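You operate a simulated robot arm through the tools that you are given. There is no shell and no other tool.

The job below is to be done with a simulated robot arm. You get a single attempt, and the scene is never put back.

JOB
Stop the wash and restart it at 50 C, shake HI, 60 seconds.
Fine: START once the bath shows 50; let it run out.

The check looks at the end state, three seconds after you hand in, the way a careful person would. Anything else that was tipped, shoved, dropped, spilled or broken makes it a failure.

ROBOT AND FRAMES
A 7-joint arm with a two-finger parallel gripper, fixed in place. Base frame: the origin is on the floor under the middle of its stand, x ahead of it, y to its left, z up. Readings come in mm, degrees, newtons and seconds.
With the tool pointing down near the work surface it reaches from about 280 to 720 mm from the base axis. Its first joint turns from -166.0 to 166.0 degrees. Payload 1.57 kg.
The tool frame sits at the grasp point between the pads (the TCP): z along the fingers, y along the line on which they close. The tips reach 30 mm beyond it. Largest opening 80 mm; finger width 17, thickness 12; the body of the gripper, 40 by 82 mm, starts 80 mm behind the TCP.
Orientation is told as [roll, pitch, yaw] about the base's x, y, z axes, in that order, counted from this pose: with the fingers straight down and closing along the base's y, the tool's x points along the base's -x, its y along +y and its z along -z.

CONTROLS
- The arm moves only by the tool apply_moves. Its argument "moves" is a list of rows, each a list of 7 numbers: the finger opening in mm, from 0 to 80, then the shift along the base's x, y, z in mm, then the turn, a rotation vector about the base's x, y, z in degrees. In form: [[hand, tx, ty, tz, ax, ay, az], ...]. A call has 1 to 20 rows; each row is the pose to reach, as a shift and turn from the pose commanded when the call began. Rows are played at 5 a second. More than 50 mm and 8.6 degrees between two rows, or a gripper value outside its range, and nothing of the call is played. A pose out of reach is approached as far as the arm can. The call stops where the force on the tool passes 40 N (or 10 N more than at its start, if that is more) or the arm is blocked; 0.2 s more then pass. Each finger travels about 72 mm/s and halts on what it meets, pressing with about 36 N; the grip force reading is that of the motor and also rises with nothing between the fingers. The clock runs only during rows and for 0.2 s after the last one: add rows that repeat a pose to give the fingers time. The reply holds the time, the measured pose of the TCP, the force on the tool along the base axes, the opening and the grip force, in the units named above and with some noise, with the torque about the TCP (base axes, N m) and any sound that the robot's microphone picked up.
- Cameras (640 x 400 px; columns grow to the right, rows downward): "scene" is fixed at [218, -651.8, 1365.4]; the picture's right is [0.93, -0.37, 0.00], its down [-0.18, -0.46, -0.87] and it looks along [0.32, 0.81, -0.49] (base axes); focal length 344 px, centre (320, 200). "wrist" rides on the gripper at [72, -7, -122] in the tool frame; the picture's right is [0.09, 1.00, 0.00], its down [-0.84, 0.08, -0.54] and it looks along [-0.54, 0.05, 0.84] (tool axes); focal length 238 px, centre (320, 200). There is no depth. A picture from a camera that has moved, and an enlarged one, comes with that camera's place and axes in the base frame and with its lens.
- snapshot(camera): a new picture of that camera. The clock stands still meanwhile.
- raise_lower(by): slides the trunk up (or, below 0, down) by that many mm; the arm rides with it, the base frame stays. It gives what a move gives, with no picture.
- zoom(camera, box): a new picture of the part [left, top, right, bottom] of that camera's present view, enlarged. The clock stands still meanwhile.
- sign_off(): hands the job in; it is judged then, once.

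Nothing tells you positions but the pictures and the camera data. Unless the task says otherwise, let go and move clear before handing in.

The tools are called after ">>>" by a JSON object that holds its "op" and its "data". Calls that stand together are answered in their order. apply_moves: Moves the arm, as the interface text tells. Its arguments: {"type":"object","properties":{"moves":{"type":"array","items":{"type":"array","items":{"type":"number"}}}},"required":["moves"]} The other tools are called the same way: raise_lower (by) moves the trunk up or down; snapshot (camera) takes a picture; zoom (camera, box) takes an enlarged picture of a part of a camera's view; sign_off () hands the job in.

At the start:

```text
clock: 0.0
eef_pos: [412.0, 177.8, 977.8]
tool_rot: [0.1, 0.0, 0.0]
contact_force: [0.3, -0.6, -0.8]
moment: [-0.01, -0.03, 0.01]
finger_gap: 80.1
grip_force: 0.1
trunk travel left (down, up): [-225.0, 255.0]
```

scene: 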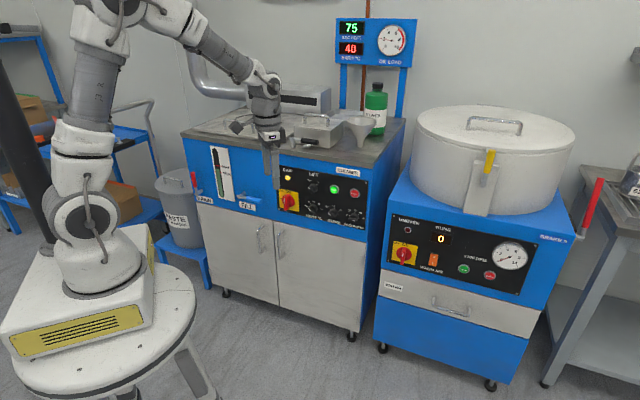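
wrist: 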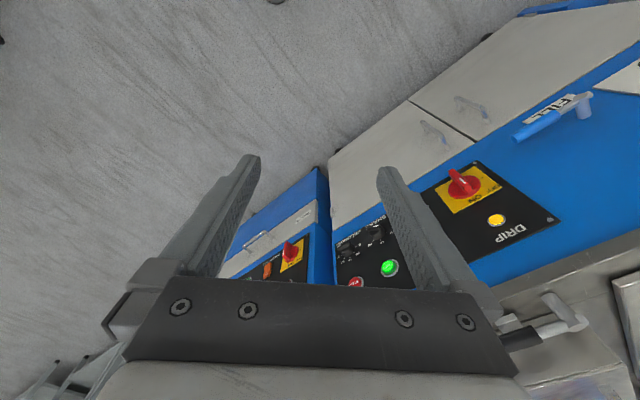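

I see a washing bath cabinet with a control panel in the middle and a second, round machine on the right. I'll zoom in on the panels and labels first, before anything moves.

>>> {"op": "zoom", "data": {"camera": "scene", "box": [260, 150, 390, 240]}}

>>> {"op": "zoom", "data": {"camera": "scene", "box": [380, 200, 550, 310]}}

>>> {"op": "zoom", "data": {"camera": "scene", "box": [320, 10, 430, 80]}}

>>> {"op": "zoom", "data": {"camera": "scene", "box": [180, 80, 410, 220]}}

>>> {"op": "zoom", "data": {"camera": "wrist", "box": [320, 130, 580, 300]}}

```text
4.44 times, centred on (325, 195) of scene
camera zoom: at [218.0, -651.8, 1365.4], right [0.93, -0.37, 0.0], down [-0.18, -0.46, -0.87], along [0.32, 0.81, -0.49], focal length 1528 px, centre (298, 222)
```

zoom: 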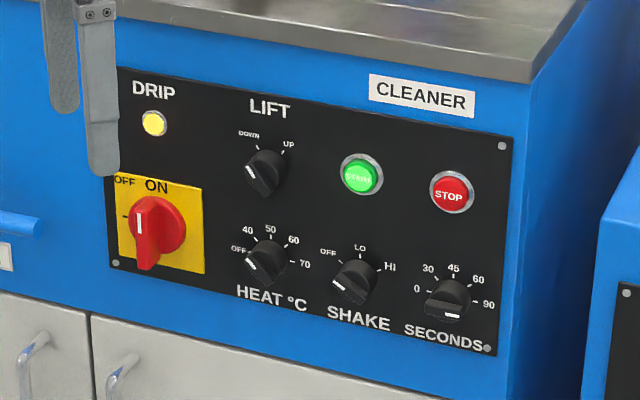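

```text
3.64 times, centred on (465, 255) of scene
camera zoom: at [218.0, -651.8, 1365.4], right [0.93, -0.37, 0.0], down [-0.18, -0.46, -0.87], along [0.32, 0.81, -0.49], focal length 1250 px, centre (-207, 0)
```

zoom: 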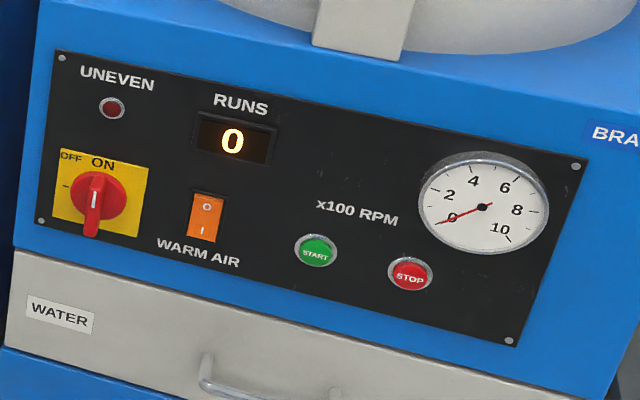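

```text
5.71 times, centred on (375, 45) of scene
camera zoom: at [218.0, -651.8, 1365.4], right [0.93, -0.37, 0.0], down [-0.18, -0.46, -0.87], along [0.32, 0.81, -0.49], focal length 1964 px, centre (6, 1086)
```

zoom: 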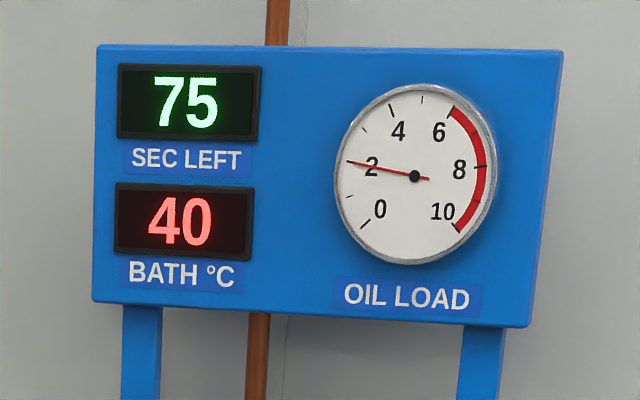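

```text
2.78 times, centred on (295, 150) of scene
camera zoom: at [218.0, -651.8, 1365.4], right [0.93, -0.37, 0.0], down [-0.18, -0.46, -0.87], along [0.32, 0.81, -0.49], focal length 956 px, centre (390, 339)
```

zoom: 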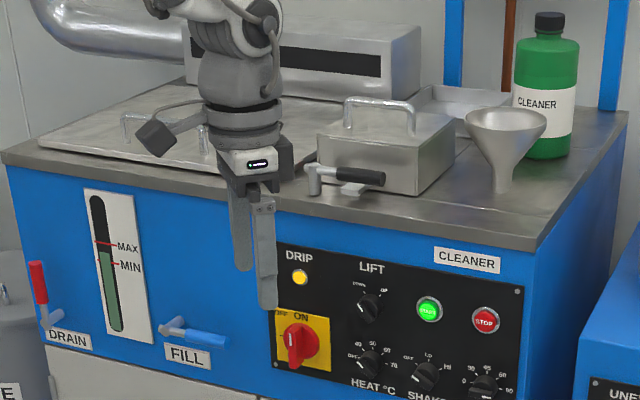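

```text
2.35 times, centred on (450, 215) of wrist
camera zoom: at [339.4, 170.0, 1100.5], right [-0.09, 1.0, 0.0], down [0.84, 0.08, 0.54], along [0.54, 0.05, -0.84], focal length 561 px, centre (14, 165)
```

zoom: 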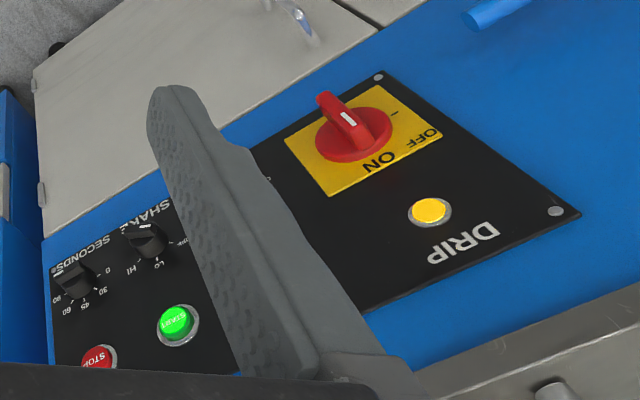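

The cleaner panel stands vertical and is turned about 50°. From the two views START is near (657, 322, 808), STOP near (712, 274, 803) and the knobs near z 715. I'll check where each knob points before moving.

>>> {"op": "zoom", "data": {"camera": "scene", "box": [304, 174, 336, 194]}}

>>> {"op": "zoom", "data": {"camera": "scene", "box": [302, 192, 334, 212]}}

>>> {"op": "zoom", "data": {"camera": "scene", "box": [322, 198, 364, 224]}}

>>> {"op": "zoom", "data": {"camera": "wrist", "box": [330, 200, 410, 250]}}

```text
16.00 times, centred on (320, 184) of scene
camera zoom: at [218.0, -651.8, 1365.4], right [0.93, -0.37, 0.0], down [-0.18, -0.46, -0.87], along [0.32, 0.81, -0.49], focal length 5499 px, centre (320, 456)
```

zoom: 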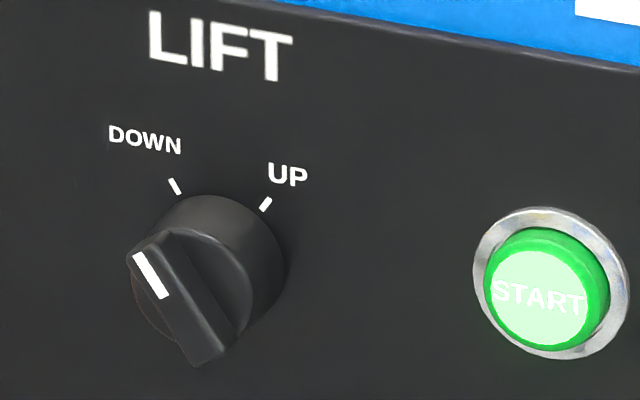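

```text
16.00 times, centred on (318, 202) of scene
camera zoom: at [218.0, -651.8, 1365.4], right [0.93, -0.37, 0.0], down [-0.18, -0.46, -0.87], along [0.32, 0.81, -0.49], focal length 5499 px, centre (352, 168)
```

zoom: 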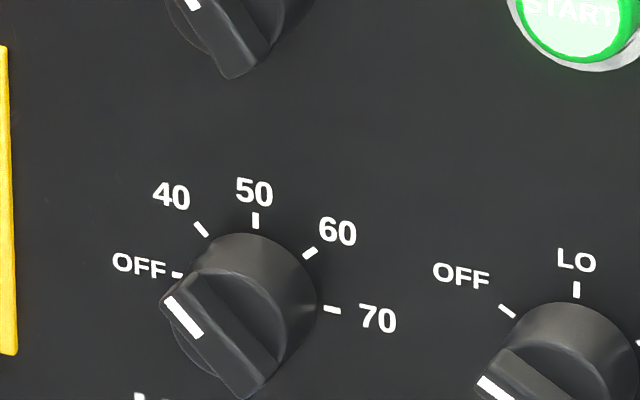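

```text
15.24 times, centred on (343, 211) of scene
camera zoom: at [218.0, -651.8, 1365.4], right [0.93, -0.37, 0.0], down [-0.18, -0.46, -0.87], along [0.32, 0.81, -0.49], focal length 5237 px, centre (-30, 32)
```

zoom: 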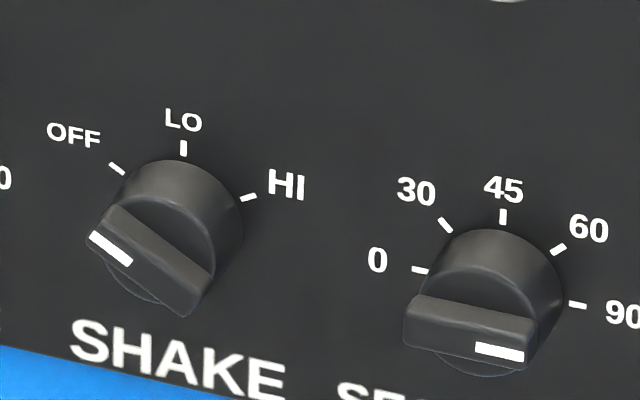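

```text
8.00 times, centred on (370, 225) of wrist
camera zoom: at [339.4, 170.0, 1100.5], right [-0.09, 1.0, 0.0], down [0.84, 0.08, 0.54], along [0.54, 0.05, -0.84], focal length 1907 px, centre (-80, 0)
```

zoom: 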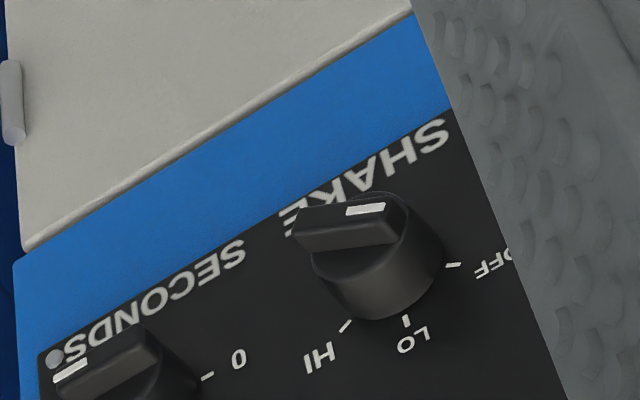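

The white mark on each knob is its pointer: LIFT is on DOWN, HEAT on 40, SHAKE on OFF and SECONDS on 90. Next I swing the closed gripper to horizontal, standing off in front of STOP and well clear of the panel.

>>> {"op": "apply_moves", "data": {"moves": [[40, 15.7, -1.3, -13.5, 2.99, -6.44, 2.99], [0, 31.4, -2.6, -27, 5.98, -12.89, 5.98], [0, 47.1, -4, -40.5, 8.97, -19.33, 8.97], [0, 62.8, -5.3, -54, 11.96, -25.77, 11.96], [0, 78.5, -6.7, -67.5, 14.95, -32.2, 14.95], [0, 94, -8, -81, 17.94, -38.66, 17.94], [0, 109.6, -9.4, -94.5, 20.94, -45.1, 20.94], [0, 125.3, -10.7, -108, 23.93, -51.54, 23.93], [0, 141, -12, -121.5, 26.92, -57.99, 26.92], [0, 156.6, -13.4, -135, 29.91, -64.43, 29.91], [0, 172.3, -14.7, -148.5, 32.9, -70.87, 32.9], [0, 188, -16, -162, 35.89, -77.32, 35.89], [0, 203.6, -17.4, -175, 38.88, -83.76, 38.88], [0, 203.6, -17.4, -175, 38.88, -83.76, 38.88]]}}

```text
clock: 3.0
eef_pos: [615.5, 160.5, 799.3]
tool_rot: [-138.3, -89.9, -171.8]
contact_force: [-0.1, -0.3, 1.3]
moment: [0.01, 0.0, 0.0]
finger_gap: 0.0
grip_force: 20.9
trunk travel left (down, up): [-225.0, 255.0]
```

>>> {"op": "snapshot", "data": {"camera": "scene"}}

>>> {"op": "snapshot", "data": {"camera": "wrist"}}

```text
taken
```

scene: 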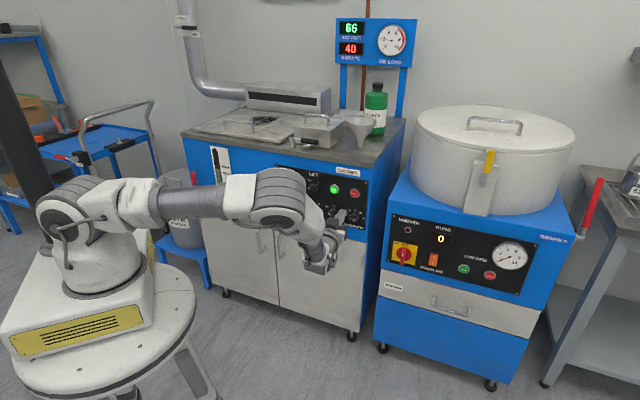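

```text
taken
camera wrist: at [541.4, 62.5, 729.4], right [-0.76, 0.64, -0.09], down [-0.41, -0.36, 0.84], along [0.5, 0.67, 0.54], focal length 238 px, centre (320, 200)
```

wrist: 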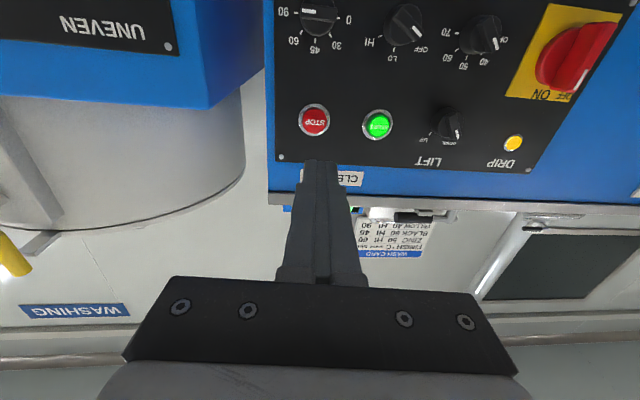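

The timer is falling faster than the clock, with 66 s left after 3 s, so I'll press STOP soon. First I zoom to refine where STOP is, and to read the wash card on the counter.

>>> {"op": "zoom", "data": {"camera": "wrist", "box": [270, 0, 430, 100]}}

>>> {"op": "zoom", "data": {"camera": "wrist", "box": [280, 80, 440, 180]}}

>>> {"op": "zoom", "data": {"camera": "wrist", "box": [340, 195, 450, 265]}}

>>> {"op": "zoom", "data": {"camera": "scene", "box": [290, 160, 380, 220]}}

>>> {"op": "zoom", "data": {"camera": "wrist", "box": [430, 0, 590, 100]}}

```text
4.00 times, centred on (350, 50) of wrist
camera zoom: at [541.4, 62.5, 729.4], right [-0.76, 0.64, -0.09], down [-0.41, -0.36, 0.84], along [0.5, 0.67, 0.54], focal length 953 px, centre (200, 800)
```

zoom: 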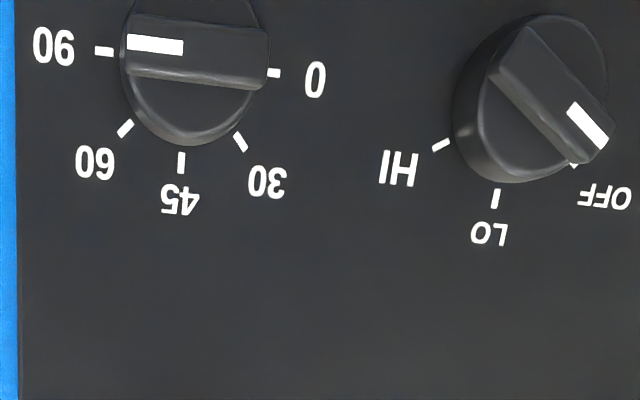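

```text
4.00 times, centred on (360, 130) of wrist
camera zoom: at [541.4, 62.5, 729.4], right [-0.76, 0.64, -0.09], down [-0.41, -0.36, 0.84], along [0.5, 0.67, 0.54], focal length 953 px, centre (160, 480)
```

zoom: 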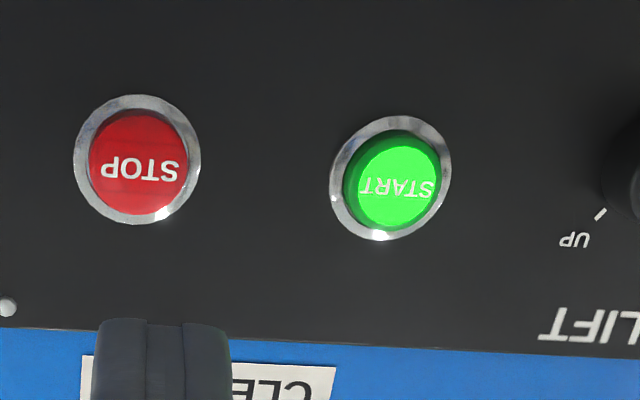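

```text
5.71 times, centred on (395, 230) of wrist
camera zoom: at [541.4, 62.5, 729.4], right [-0.76, 0.64, -0.09], down [-0.41, -0.36, 0.84], along [0.5, 0.67, 0.54], focal length 1362 px, centre (-109, 29)
```

zoom: 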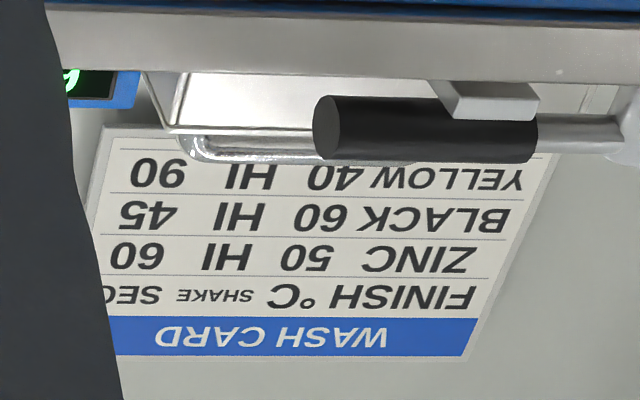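

```text
6.67 times, centred on (335, 190) of scene
camera zoom: at [218.0, -651.8, 1365.4], right [0.93, -0.37, 0.0], down [-0.18, -0.46, -0.87], along [0.32, 0.81, -0.49], focal length 2291 px, centre (220, 267)
```

zoom: 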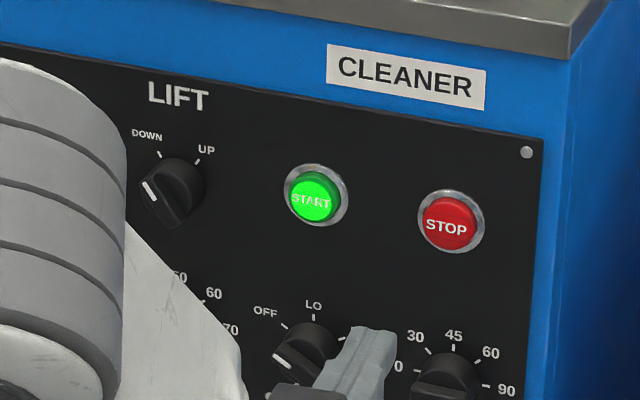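

```text
4.00 times, centred on (510, 50) of wrist
camera zoom: at [541.4, 62.5, 729.4], right [-0.76, 0.64, -0.09], down [-0.41, -0.36, 0.84], along [0.5, 0.67, 0.54], focal length 953 px, centre (-440, 800)
```

zoom: 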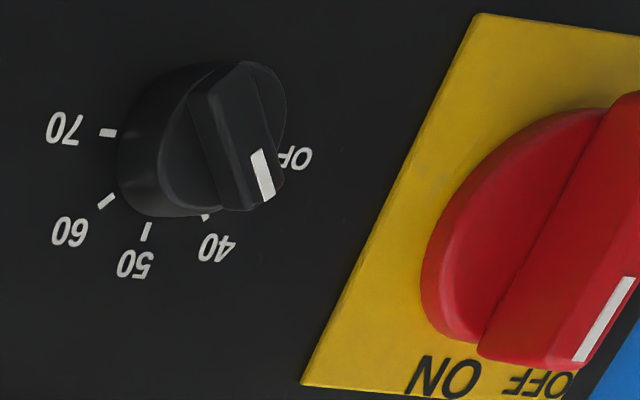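

Refining with the two wrist views: the panel yaw is 45°, STOP is at about (721, 275, 800), START at about (668, 328, 800), and the knob row is at z≈707 with 75 mm spacing. I'll move to 45 mm in front of STOP with the yaw corrected, then check the alignment.

>>> {"op": "apply_moves", "data": {"moves": [[0, 16, 18, 0, 0, 0, -1.2], [0, 32, 36, 0, 0, 0, -2.4], [0, 48, 54, 0, 0, 0, -3.6], [0, 63.2, 72, 0, 0, 0, -4.8], [0, 73.8, 82.6, 0, 0, 0, -4.8], [0, 73.8, 82.6, 0, 0, 0, -4.8]]}}

>>> {"op": "snapshot", "data": {"camera": "wrist"}}

>>> {"op": "zoom", "data": {"camera": "wrist", "box": [240, 60, 400, 160]}}

>>> {"op": "zoom", "data": {"camera": "scene", "box": [300, 150, 390, 210]}}

```text
clock: 4.4
eef_pos: [689.2, 244.2, 801.3]
tool_rot: [-2.3, -90.0, 47.2]
contact_force: [0.5, 0.0, 0.5]
moment: [-0.04, 0.02, 0.03]
finger_gap: 0.0
grip_force: 21.0
trunk travel left (down, up): [-225.0, 255.0]
```

```text
taken
camera wrist: at [606.8, 152.5, 730.6], right [-0.7, 0.7, -0.09], down [-0.44, -0.33, 0.84], along [0.56, 0.63, 0.54], focal length 238 px, centre (320, 200)
```

wrist: 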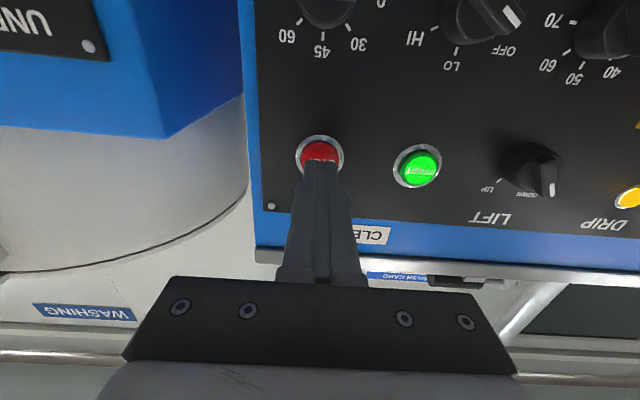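

```text
4.00 times, centred on (320, 110) of wrist
camera zoom: at [606.8, 152.5, 730.6], right [-0.7, 0.7, -0.09], down [-0.44, -0.33, 0.84], along [0.56, 0.63, 0.54], focal length 953 px, centre (320, 560)
```

zoom: 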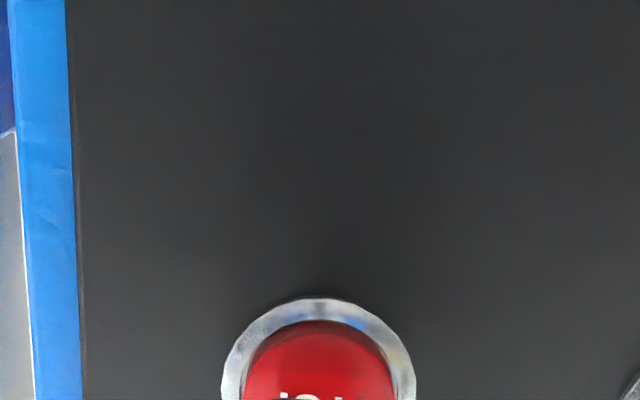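

```text
6.67 times, centred on (345, 180) of scene
camera zoom: at [218.0, -651.8, 1365.4], right [0.93, -0.37, 0.0], down [-0.18, -0.46, -0.87], along [0.32, 0.81, -0.49], focal length 2291 px, centre (153, 333)
```

zoom: 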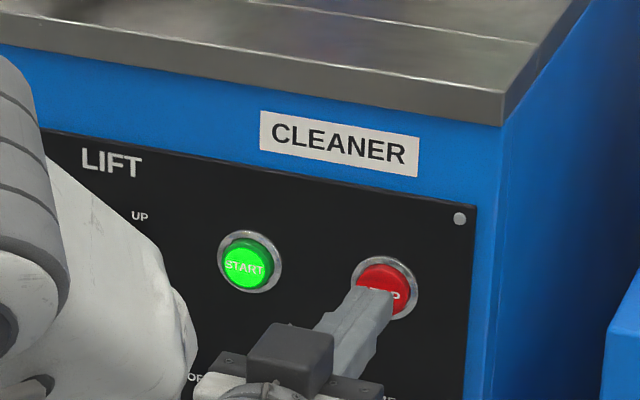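

The closed fingertips line up with STOP to about 1 mm. I'll push in along the panel normal in small steps.

>>> {"op": "apply_moves", "data": {"moves": [[0, 3.54, 3.54, -1, 0, 0, 0], [0, 5.66, 5.66, -1, 0, 0, 0], [0, 7.07, 7.07, -1, 0, 0, 0], [0, 8.49, 8.49, -1, 0, 0, 0], [0, 9.9, 9.9, -1, 0, 0, 0]]}}

>>> {"op": "zoom", "data": {"camera": "scene", "box": [300, 150, 390, 210]}}

>>> {"op": "zoom", "data": {"camera": "scene", "box": [320, 10, 430, 80]}}

```text
clock: 5.6
eef_pos: [699.2, 251.6, 801.4]
tool_rot: [-5.7, -90.0, 50.5]
contact_force: [-3.7, -2.5, -0.2]
moment: [0.01, 0.01, 0.02]
finger_gap: 0.0
grip_force: 20.8
trunk travel left (down, up): [-225.0, 255.0]
heard: click
```

```text
6.67 times, centred on (345, 180) of scene
camera zoom: at [218.0, -651.8, 1365.4], right [0.93, -0.37, 0.0], down [-0.18, -0.46, -0.87], along [0.32, 0.81, -0.49], focal length 2291 px, centre (153, 333)
```

zoom: 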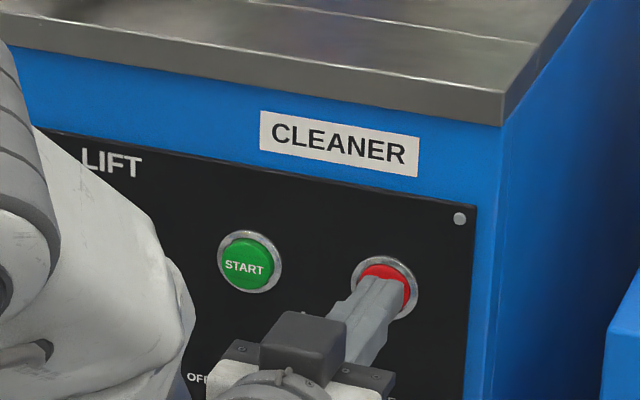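

```text
5.71 times, centred on (375, 45) of scene
camera zoom: at [218.0, -651.8, 1365.4], right [0.93, -0.37, 0.0], down [-0.18, -0.46, -0.87], along [0.32, 0.81, -0.49], focal length 1964 px, centre (6, 1086)
```

zoom: 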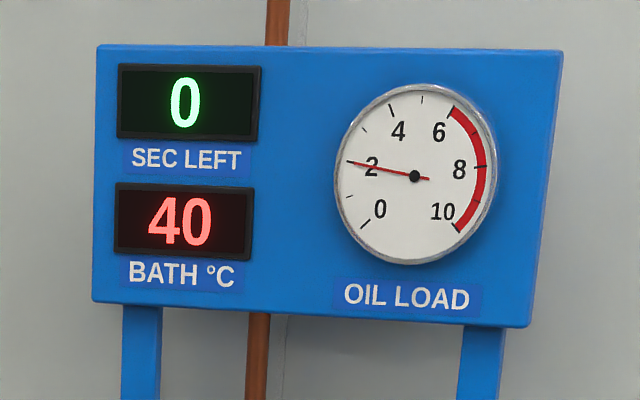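

STOP took: there was a click, the START lamp is out and SEC LEFT reads 0. I back off and move to a standoff at the HEAT knob, rolled 45° so the fingers straddle its grip bar.

>>> {"op": "apply_moves", "data": {"moves": [[0, -14, -14, 0, 0, 0, 0], [0, -28, -28, 0, 0, 0, 0], [0, -41.7, -41.7, 0, 0, 0, 0], [20, -55, -28.4, -11.8, -3.98, -3.98, 0], [40, -68.2, -15.2, -23.6, -7.95, -7.95, 0], [40, -81.5, -2, -35.4, -11.93, -11.93, 0], [40, -94.7, 11.3, -47.2, -15.91, -15.91, 0], [40, -108, 24.5, -59, -19.89, -19.89, 0], [40, -121.2, 37.8, -70.9, -23.86, -23.86, 0], [40, -134.4, 51, -82.7, -27.84, -27.84, 0], [40, -147.7, 64.3, -94.5, -31.82, -31.82, 0], [40, -147.7, 64.3, -94.5, -31.82, -31.82, 0]]}}

>>> {"op": "snapshot", "data": {"camera": "wrist"}}

>>> {"op": "snapshot", "data": {"camera": "scene"}}

```text
clock: 8.2
eef_pos: [549.1, 315.2, 707.5]
tool_rot: [-90.0, -44.9, 134.9]
contact_force: [-0.3, -0.3, -0.1]
moment: [0.02, -0.01, -0.01]
finger_gap: 39.8
grip_force: 0.1
trunk travel left (down, up): [-225.0, 255.0]
```

```text
taken
camera wrist: at [503.6, 190.2, 662.7], right [-0.45, 0.45, -0.77], down [-0.84, 0.07, 0.54], along [0.3, 0.89, 0.35], focal length 238 px, centre (320, 200)
```

wrist: 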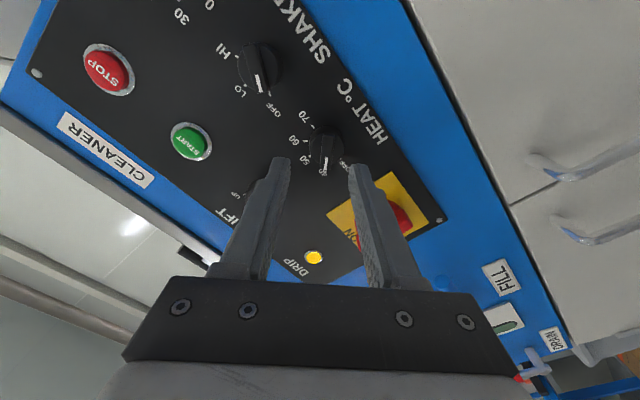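

```text
taken
```

scene: 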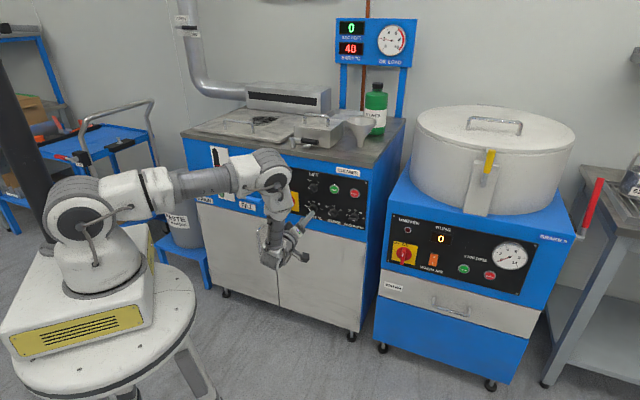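

The arm is in front of HEAT. I zoom to verify that the fingers are centred on the knob bar.

>>> {"op": "zoom", "data": {"camera": "wrist", "box": [260, 100, 400, 187]}}

>>> {"op": "zoom", "data": {"camera": "scene", "box": [280, 180, 340, 220]}}

```text
4.57 times, centred on (330, 144) of wrist
camera zoom: at [503.6, 190.2, 662.7], right [-0.45, 0.45, -0.77], down [-0.84, 0.07, 0.54], along [0.3, 0.89, 0.35], focal length 1090 px, centre (274, 458)
```

zoom: 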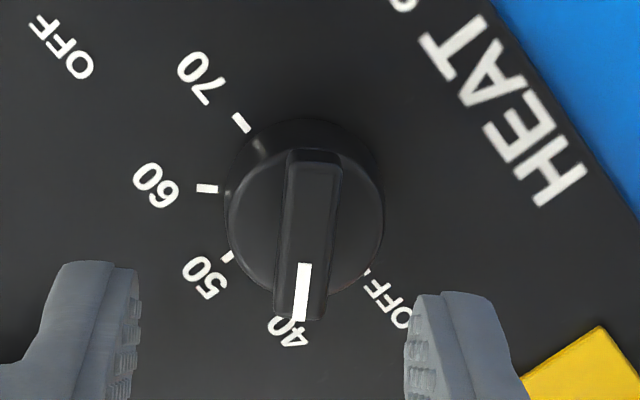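

```text
10.00 times, centred on (310, 200) of scene
camera zoom: at [218.0, -651.8, 1365.4], right [0.93, -0.37, 0.0], down [-0.18, -0.46, -0.87], along [0.32, 0.81, -0.49], focal length 3437 px, centre (420, 200)
```

zoom: 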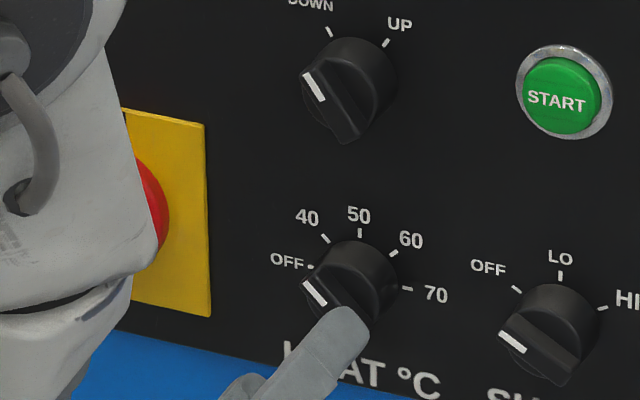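

The knob sits about 5.6 mm off along the closing line. I correct for that, advance until the tips are about 14 mm from the panel with the fingers still open, and check before closing.

>>> {"op": "apply_moves", "data": {"moves": [[40, -3, 3, -3.6, 0, 0, 0], [40, 5.5, 11.5, -3.6, 0, 0, 0], [40, 14, 20, -3.6, 0, 0, 0], [40, 22.4, 28.4, -3.6, 0, 0, 0], [40, 22.4, 28.4, -3.6, 0, 0, 0]]}}

>>> {"op": "zoom", "data": {"camera": "wrist", "box": [240, 100, 400, 200]}}

>>> {"op": "zoom", "data": {"camera": "scene", "box": [280, 180, 340, 220]}}

```text
clock: 9.4
eef_pos: [573.5, 345.0, 703.5]
tool_rot: [-89.9, -44.9, 135.0]
contact_force: [0.0, 0.4, -0.3]
moment: [-0.02, 0.0, 0.01]
finger_gap: 39.6
grip_force: 0.1
trunk travel left (down, up): [-225.0, 255.0]
```

```text
4.00 times, centred on (320, 150) of wrist
camera zoom: at [526.9, 219.7, 659.1], right [-0.45, 0.45, -0.77], down [-0.84, 0.07, 0.54], along [0.3, 0.89, 0.35], focal length 953 px, centre (320, 400)
```

zoom: 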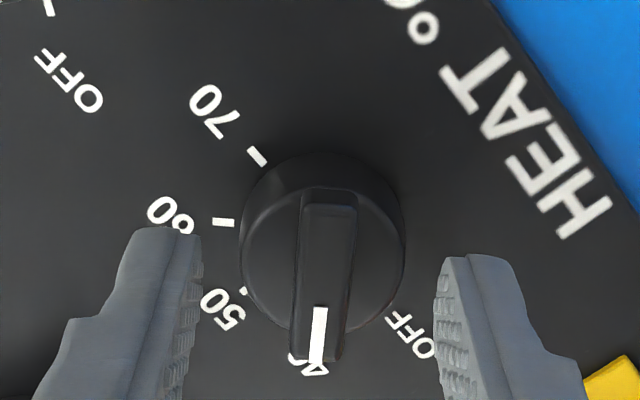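

```text
10.00 times, centred on (310, 200) of scene
camera zoom: at [218.0, -651.8, 1365.4], right [0.93, -0.37, 0.0], down [-0.18, -0.46, -0.87], along [0.32, 0.81, -0.49], focal length 3437 px, centre (420, 200)
```

zoom: 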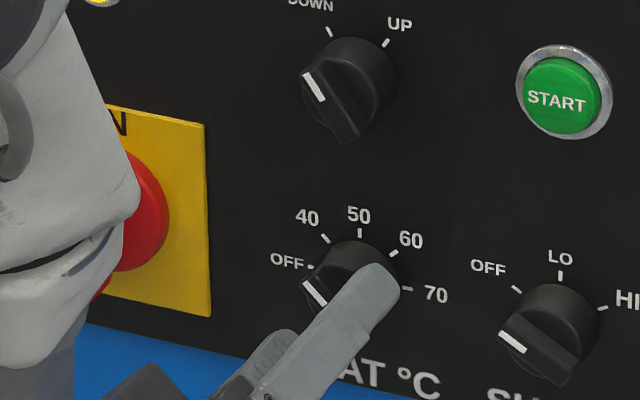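

The fingers are centred and aligned with the bar. I advance another 5 mm and close on the bar.

>>> {"op": "apply_moves", "data": {"moves": [[40, 3.6, 3.6, 0, 0, 0, 0], [40, 3.6, 3.6, 0, 0, 0, 0], [0, 3.6, 3.6, 0, 0, 0, 0], [0, 3.6, 3.6, 0, 0, 0, 0], [0, 3.6, 3.6, 0, 0, 0, 0]]}}

>>> {"op": "zoom", "data": {"camera": "wrist", "box": [240, 100, 400, 200]}}

```text
clock: 10.6
eef_pos: [576.8, 349.3, 703.4]
tool_rot: [-89.9, -45.0, 135.0]
contact_force: [0.4, 1.6, -1.1]
moment: [-0.09, 0.09, -0.06]
finger_gap: 9.9
grip_force: 28.4
trunk travel left (down, up): [-225.0, 255.0]
```

```text
4.00 times, centred on (320, 150) of wrist
camera zoom: at [530.3, 223.2, 658.5], right [-0.45, 0.45, -0.77], down [-0.84, 0.07, 0.54], along [0.3, 0.89, 0.35], focal length 953 px, centre (320, 400)
```

zoom: 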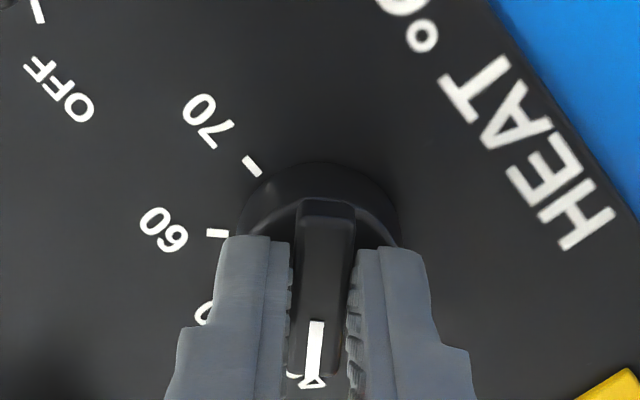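

The gap of 9.9 mm shows it is holding the bar. I turn 45° clockwise, from 40 to 50.

>>> {"op": "apply_moves", "data": {"moves": [[0, 0, 0, 0, 3.98, 3.98, 0], [0, 0, 0, 0, 7.95, 7.95, 0], [0, 0, 0, 0, 11.93, 11.93, 0], [0, 0, 0, 0, 15.91, 15.91, 0], [0, 0, 0, 0, 19.89, 19.89, 0], [0, 0, 0, 0, 23.86, 23.86, 0], [0, 0, 0, 0, 27.84, 27.84, 0], [0, 0, 0, 0, 31.82, 31.82, 0], [0, 0, 0, 0, 31.82, 31.82, 0]]}}

>>> {"op": "zoom", "data": {"camera": "wrist", "box": [240, 100, 400, 200]}}

>>> {"op": "zoom", "data": {"camera": "scene", "box": [280, 180, 340, 220]}}

```text
clock: 12.6
eef_pos: [575.9, 350.8, 702.0]
tool_rot: [80.3, -89.9, -35.2]
contact_force: [-1.9, 18.2, 0.5]
moment: [0.0, -0.03, 0.38]
finger_gap: 9.6
grip_force: 28.2
trunk travel left (down, up): [-225.0, 255.0]
```

```text
4.00 times, centred on (320, 150) of wrist
camera zoom: at [494.7, 258.8, 632.0], right [-0.71, 0.7, -0.09], down [-0.44, -0.33, 0.84], along [0.56, 0.63, 0.54], focal length 953 px, centre (320, 400)
```

zoom: 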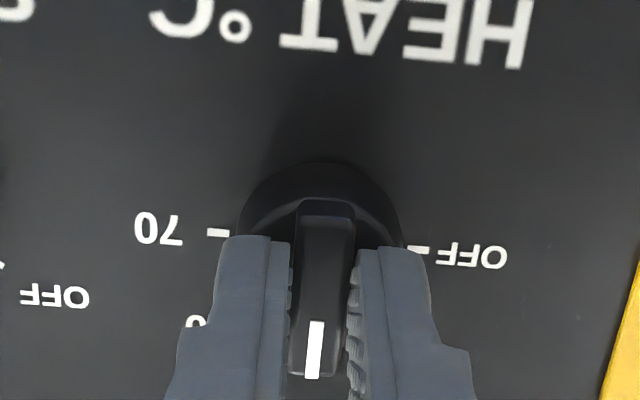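

```text
10.00 times, centred on (310, 200) of scene
camera zoom: at [218.0, -651.8, 1365.4], right [0.93, -0.37, 0.0], down [-0.18, -0.46, -0.87], along [0.32, 0.81, -0.49], focal length 3437 px, centre (420, 200)
```

zoom: 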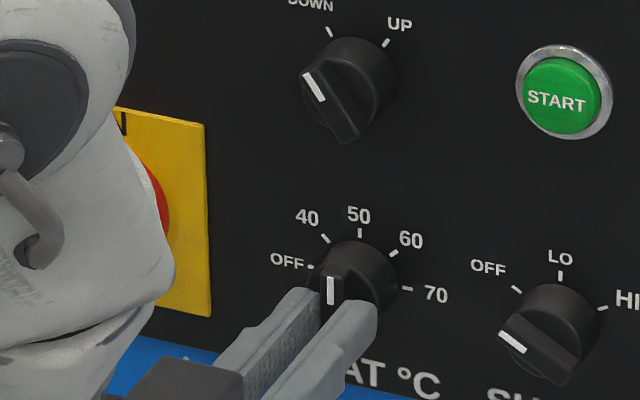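

The HEAT pointer now stands on 50. I let go, back straight out, and move in front of SHAKE, rolled to match its bar at OFF.

>>> {"op": "apply_moves", "data": {"moves": [[40, 0, 0, 0, 0, 0, 0], [40, 0, 0, 0, 0, 0, 0], [40, -12, -12, 0, 0, 0, 0], [40, -24.7, -24.7, 0, 0, 0, 0], [40, -17.4, -31.4, 0, -5.3, -5.3, 0], [40, -10, -38, 0, -10.61, -10.61, 0], [40, -2.7, -44.7, 0, -15.91, -15.91, 0], [40, 4.7, -51.3, 0, -21.21, -21.21, 0], [40, 12, -58, 0, -26.52, -26.52, 0], [40, 19.3, -64.7, 0, -31.82, -31.82, 0], [40, 26.7, -71.3, 0, -37.12, -37.12, 0], [40, 34, -78, 0, -42.43, -42.43, 0], [40, 34, -78, 0, -42.43, -42.43, 0]]}}

>>> {"op": "snapshot", "data": {"camera": "wrist"}}

>>> {"op": "zoom", "data": {"camera": "wrist", "box": [240, 100, 400, 200]}}

>>> {"op": "zoom", "data": {"camera": "scene", "box": [280, 170, 370, 230]}}

>>> {"op": "zoom", "data": {"camera": "scene", "box": [320, 10, 430, 80]}}

```text
clock: 15.4
eef_pos: [613.0, 269.3, 702.5]
tool_rot: [-90.0, -29.8, 135.0]
contact_force: [-0.6, -0.7, 0.6]
moment: [0.0, -0.01, 0.02]
finger_gap: 40.1
grip_force: 0.1
trunk travel left (down, up): [-225.0, 255.0]
```

```text
taken
camera wrist: at [572.6, 136.9, 674.0], right [-0.29, 0.29, -0.91], down [-0.92, 0.16, 0.35], along [0.25, 0.94, 0.23], focal length 238 px, centre (320, 200)
```

wrist: 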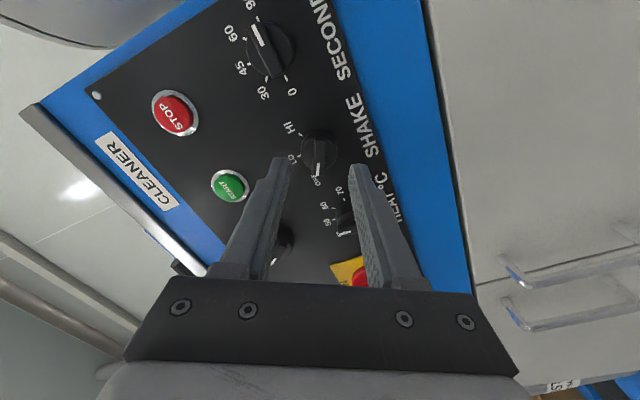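

```text
4.00 times, centred on (320, 150) of wrist
camera zoom: at [572.6, 136.9, 674.0], right [-0.29, 0.29, -0.91], down [-0.92, 0.16, 0.35], along [0.25, 0.94, 0.23], focal length 953 px, centre (320, 400)
```

zoom: 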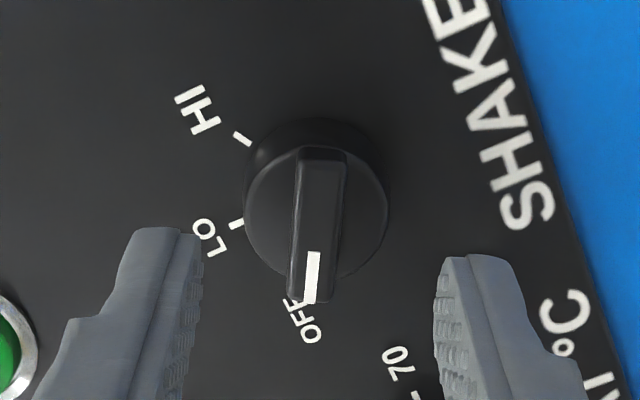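

```text
6.67 times, centred on (325, 200) of scene
camera zoom: at [218.0, -651.8, 1365.4], right [0.93, -0.37, 0.0], down [-0.18, -0.46, -0.87], along [0.32, 0.81, -0.49], focal length 2291 px, centre (287, 200)
```

zoom: 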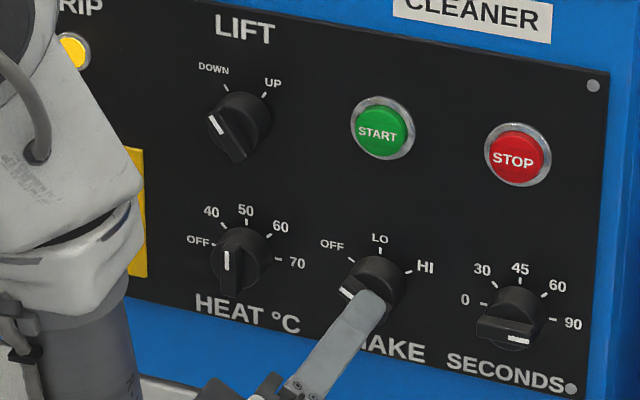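

```text
5.71 times, centred on (375, 45) of scene
camera zoom: at [218.0, -651.8, 1365.4], right [0.93, -0.37, 0.0], down [-0.18, -0.46, -0.87], along [0.32, 0.81, -0.49], focal length 1964 px, centre (6, 1086)
```

zoom: 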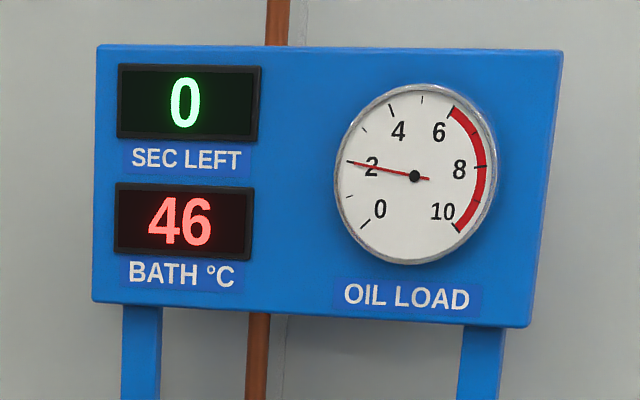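

HEAT is on 50 and the bath is already at 46. The fingers line up with the SHAKE bar to about 1.4 mm, so I correct that, advance and close on it.

>>> {"op": "apply_moves", "data": {"moves": [[40, 0.5, -0.5, 1.2, 0, 0, 0], [40, 8, 7, 1.2, 0, 0, 0], [40, 15.5, 14.5, 1.2, 0, 0, 0], [40, 22.4, 21.4, 1.2, 0, 0, 0], [40, 22.4, 21.4, 1.2, 0, 0, 0], [0, 22.4, 21.4, 1.2, 0, 0, 0], [0, 22.4, 21.4, 1.2, 0, 0, 0], [0, 22.4, 21.4, 1.2, 0, 0, 0]]}}

>>> {"op": "zoom", "data": {"camera": "wrist", "box": [240, 100, 400, 200]}}

```text
clock: 17.2
eef_pos: [635.4, 289.8, 703.3]
tool_rot: [-90.0, -30.0, 134.9]
contact_force: [0.6, 1.3, 0.3]
moment: [-0.07, 0.04, -0.08]
finger_gap: 10.0
grip_force: 27.8
trunk travel left (down, up): [-225.0, 255.0]
```

```text
4.00 times, centred on (320, 150) of wrist
camera zoom: at [594.3, 158.3, 674.4], right [-0.3, 0.3, -0.91], down [-0.92, 0.16, 0.35], along [0.25, 0.94, 0.23], focal length 953 px, centre (320, 400)
```

zoom: 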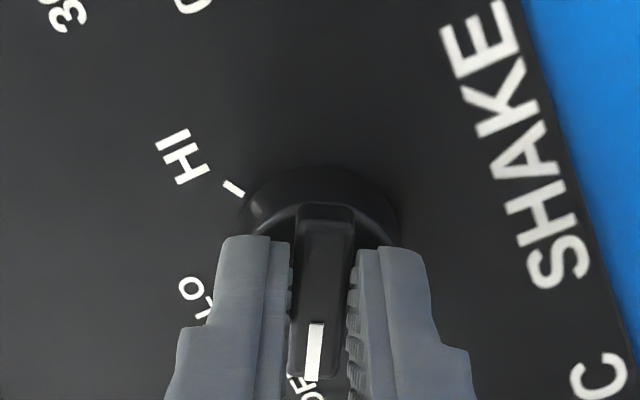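

It has the bar (gap 10.0 mm). I turn SHAKE clockwise in two halves of 60°, checking the load in between.

>>> {"op": "apply_moves", "data": {"moves": [[0, 0, 0, 0, 5.3, 5.3, 0], [0, 0, 0, 0, 10.61, 10.61, 0], [0, 0, 0, 0, 15.91, 15.91, 0], [0, 0, 0, 0, 21.21, 21.21, 0], [0, 0, 0, 0, 26.52, 26.52, 0], [0, 0, 0, 0, 31.82, 31.82, 0], [0, 0, 0, 0, 37.12, 37.12, 0], [0, 0, 0, 0, 42.43, 42.43, 0]]}}

>>> {"op": "zoom", "data": {"camera": "wrist", "box": [240, 100, 400, 200]}}

```text
clock: 19.0
eef_pos: [633.3, 293.1, 702.1]
tool_rot: [30.8, -89.8, 14.3]
contact_force: [-3.2, 11.8, -15.4]
moment: [-0.03, 0.07, 0.27]
finger_gap: 9.8
grip_force: 28.1
trunk travel left (down, up): [-225.0, 255.0]
```

```text
4.00 times, centred on (320, 150) of wrist
camera zoom: at [550.4, 201.5, 632.0], right [-0.71, 0.7, -0.09], down [-0.43, -0.33, 0.84], along [0.56, 0.63, 0.54], focal length 953 px, centre (320, 400)
```

zoom: 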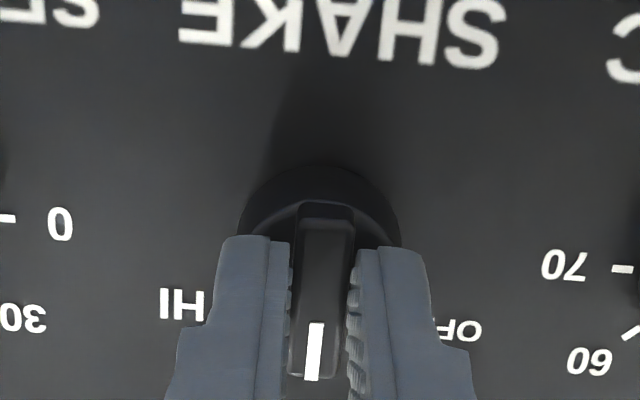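

It is at LO with a modest side load of about 19 N. I shift the centre by 2–3 mm to relieve it and go on 60° to HI.

>>> {"op": "apply_moves", "data": {"moves": [[0, -1, 1, -2.4, 0, 0, 0], [0, -1, 1, -2.4, 5.3, 5.3, 0], [0, -1, 1, -2.4, 10.61, 10.61, 0], [0, -1, 1, -2.4, 15.91, 15.91, 0], [0, -1, 1, -2.4, 21.21, 21.21, 0], [0, -1, 1, -2.4, 26.52, 26.52, 0], [0, -1, 1, -2.4, 31.82, 31.82, 0], [0, -1, 1, -2.4, 37.12, 37.12, 0], [0, -1, 1, -2.4, 42.43, 42.43, 0], [0, -1, 1, -2.4, 42.43, 42.43, 0]]}}

>>> {"op": "zoom", "data": {"camera": "wrist", "box": [240, 100, 400, 200]}}

>>> {"op": "zoom", "data": {"camera": "scene", "box": [280, 170, 370, 230]}}

>>> {"op": "zoom", "data": {"camera": "scene", "box": [320, 10, 430, 80]}}

```text
clock: 21.2
eef_pos: [630.3, 295.1, 702.7]
tool_rot: [90.0, -30.0, -44.8]
contact_force: [-24.8, 10.3, 5.3]
moment: [0.16, -0.21, 0.41]
finger_gap: 9.8
grip_force: 28.6
trunk travel left (down, up): [-225.0, 255.0]
```

```text
4.00 times, centred on (320, 150) of wrist
camera zoom: at [503.1, 249.4, 662.8], right [-0.41, 0.41, 0.82], down [0.11, -0.87, 0.48], along [0.91, 0.29, 0.31], focal length 953 px, centre (320, 400)
```

zoom: 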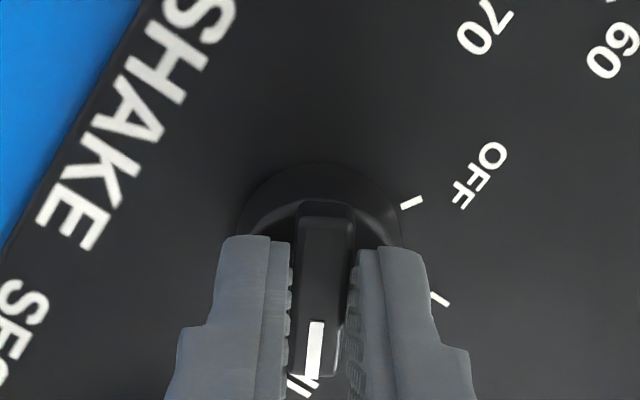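

```text
6.67 times, centred on (325, 200) of scene
camera zoom: at [218.0, -651.8, 1365.4], right [0.93, -0.37, 0.0], down [-0.18, -0.46, -0.87], along [0.32, 0.81, -0.49], focal length 2291 px, centre (287, 200)
```

zoom: 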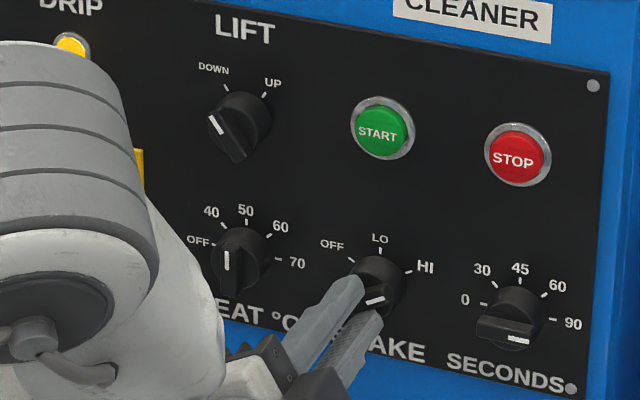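

```text
5.71 times, centred on (375, 45) of scene
camera zoom: at [218.0, -651.8, 1365.4], right [0.93, -0.37, 0.0], down [-0.18, -0.46, -0.87], along [0.32, 0.81, -0.49], focal length 1964 px, centre (6, 1086)
```

zoom: 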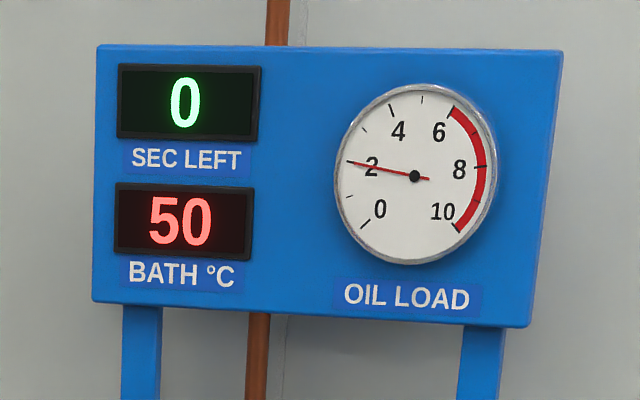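

SHAKE points at HI and the bath shows 50. I relieve the side load, release, back out, and go to SECONDS, rolled another 30° so the fingers close vertically on its horizontal bar.

>>> {"op": "apply_moves", "data": {"moves": [[0, -2, 2, 0, 0, 0, 0], [40, -2, 2, 0, 0, 0, 0], [40, -2, 2, 0, 0, 0, 0], [40, -13, -9, 0, 0, 0, 0], [40, -24, -20, 0, 0, 0, 0], [40, -14.2, -29.8, 0.3, 3.54, 3.54, 0], [40, -4.4, -39.6, 0.7, 7.07, 7.07, 0], [40, 5.5, -49.4, 1, 10.61, 10.61, 0], [40, 15.3, -59.1, 1.3, 14.14, 14.14, 0], [40, 25.1, -68.9, 1.7, 17.68, 17.68, 0], [40, 34.9, -78.7, 2, 21.21, 21.21, 0], [40, 34.9, -78.7, 2, 21.21, 21.21, 0]]}}

>>> {"op": "snapshot", "data": {"camera": "wrist"}}

>>> {"op": "zoom", "data": {"camera": "wrist", "box": [240, 100, 400, 200]}}

>>> {"op": "zoom", "data": {"camera": "scene", "box": [290, 170, 380, 230]}}

```text
clock: 23.8
eef_pos: [670.0, 215.2, 702.9]
tool_rot: [89.9, 0.0, -45.0]
contact_force: [0.3, 0.0, 0.5]
moment: [0.02, -0.02, -0.02]
finger_gap: 40.2
grip_force: 0.1
trunk travel left (down, up): [-225.0, 255.0]
```

```text
taken
camera wrist: at [531.8, 178.6, 697.6], right [-0.06, 0.06, 1.0], down [0.21, -0.97, 0.08], along [0.98, 0.21, 0.05], focal length 238 px, centre (320, 200)
```

wrist: 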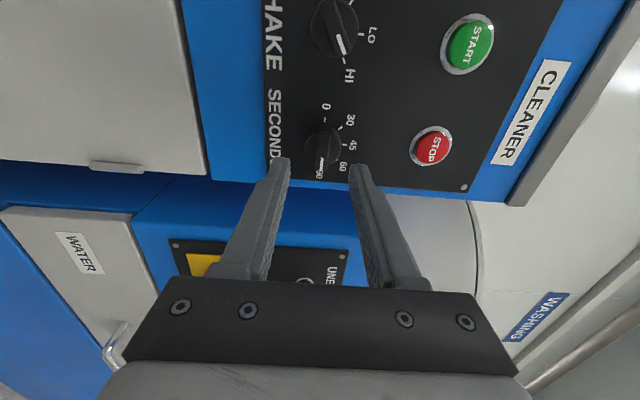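

```text
4.00 times, centred on (320, 150) of wrist
camera zoom: at [531.8, 178.6, 697.6], right [-0.06, 0.06, 1.0], down [0.21, -0.97, 0.08], along [0.98, 0.21, 0.05], focal length 953 px, centre (320, 400)
```

zoom: 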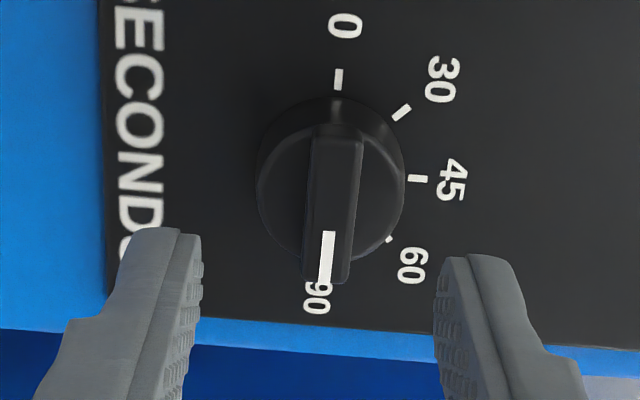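

```text
6.67 times, centred on (335, 200) of scene
camera zoom: at [218.0, -651.8, 1365.4], right [0.93, -0.37, 0.0], down [-0.18, -0.46, -0.87], along [0.32, 0.81, -0.49], focal length 2291 px, centre (220, 200)
```

zoom: 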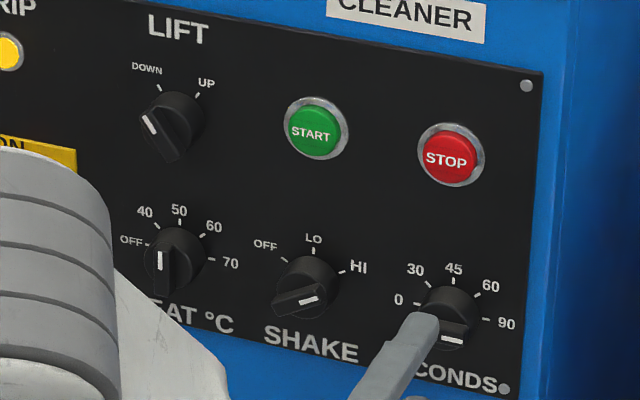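

HEAT is on 50 and SHAKE on HI. For SECONDS I correct 5 mm left and 2 mm up, advance and close on its bar.

>>> {"op": "apply_moves", "data": {"moves": [[40, -3.5, 3.5, 1.9, 0, 0, 0], [40, 3.3, 10.4, 1.9, 0, 0, 0], [40, 10, 17.1, 1.9, 0, 0, 0], [40, 16.8, 23.9, 1.9, 0, 0, 0], [40, 16.8, 23.9, 1.9, 0, 0, 0], [0, 16.8, 23.9, 1.9, 0, 0, 0], [0, 16.8, 23.9, 1.9, 0, 0, 0], [0, 16.8, 23.9, 1.9, 0, 0, 0]]}}

>>> {"op": "zoom", "data": {"camera": "wrist", "box": [240, 100, 400, 200]}}

```text
clock: 25.6
eef_pos: [685.6, 237.5, 705.3]
tool_rot: [89.9, 0.1, -45.0]
contact_force: [1.2, 0.9, -3.8]
moment: [-0.08, 0.05, -0.28]
finger_gap: 9.8
grip_force: 28.1
trunk travel left (down, up): [-225.0, 255.0]
```

```text
4.00 times, centred on (320, 150) of wrist
camera zoom: at [548.1, 202.3, 699.7], right [-0.06, 0.07, 1.0], down [0.21, -0.97, 0.08], along [0.98, 0.21, 0.05], focal length 953 px, centre (320, 400)
```

zoom: 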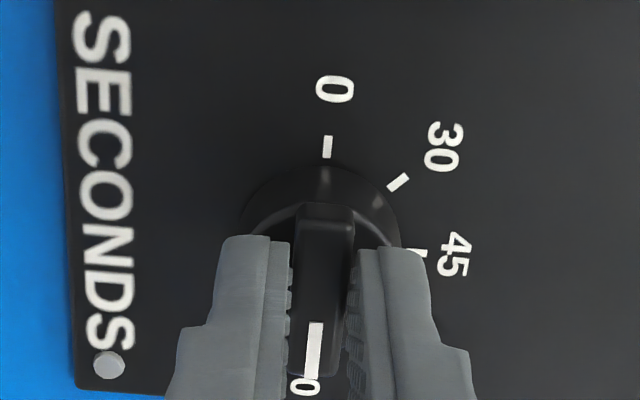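

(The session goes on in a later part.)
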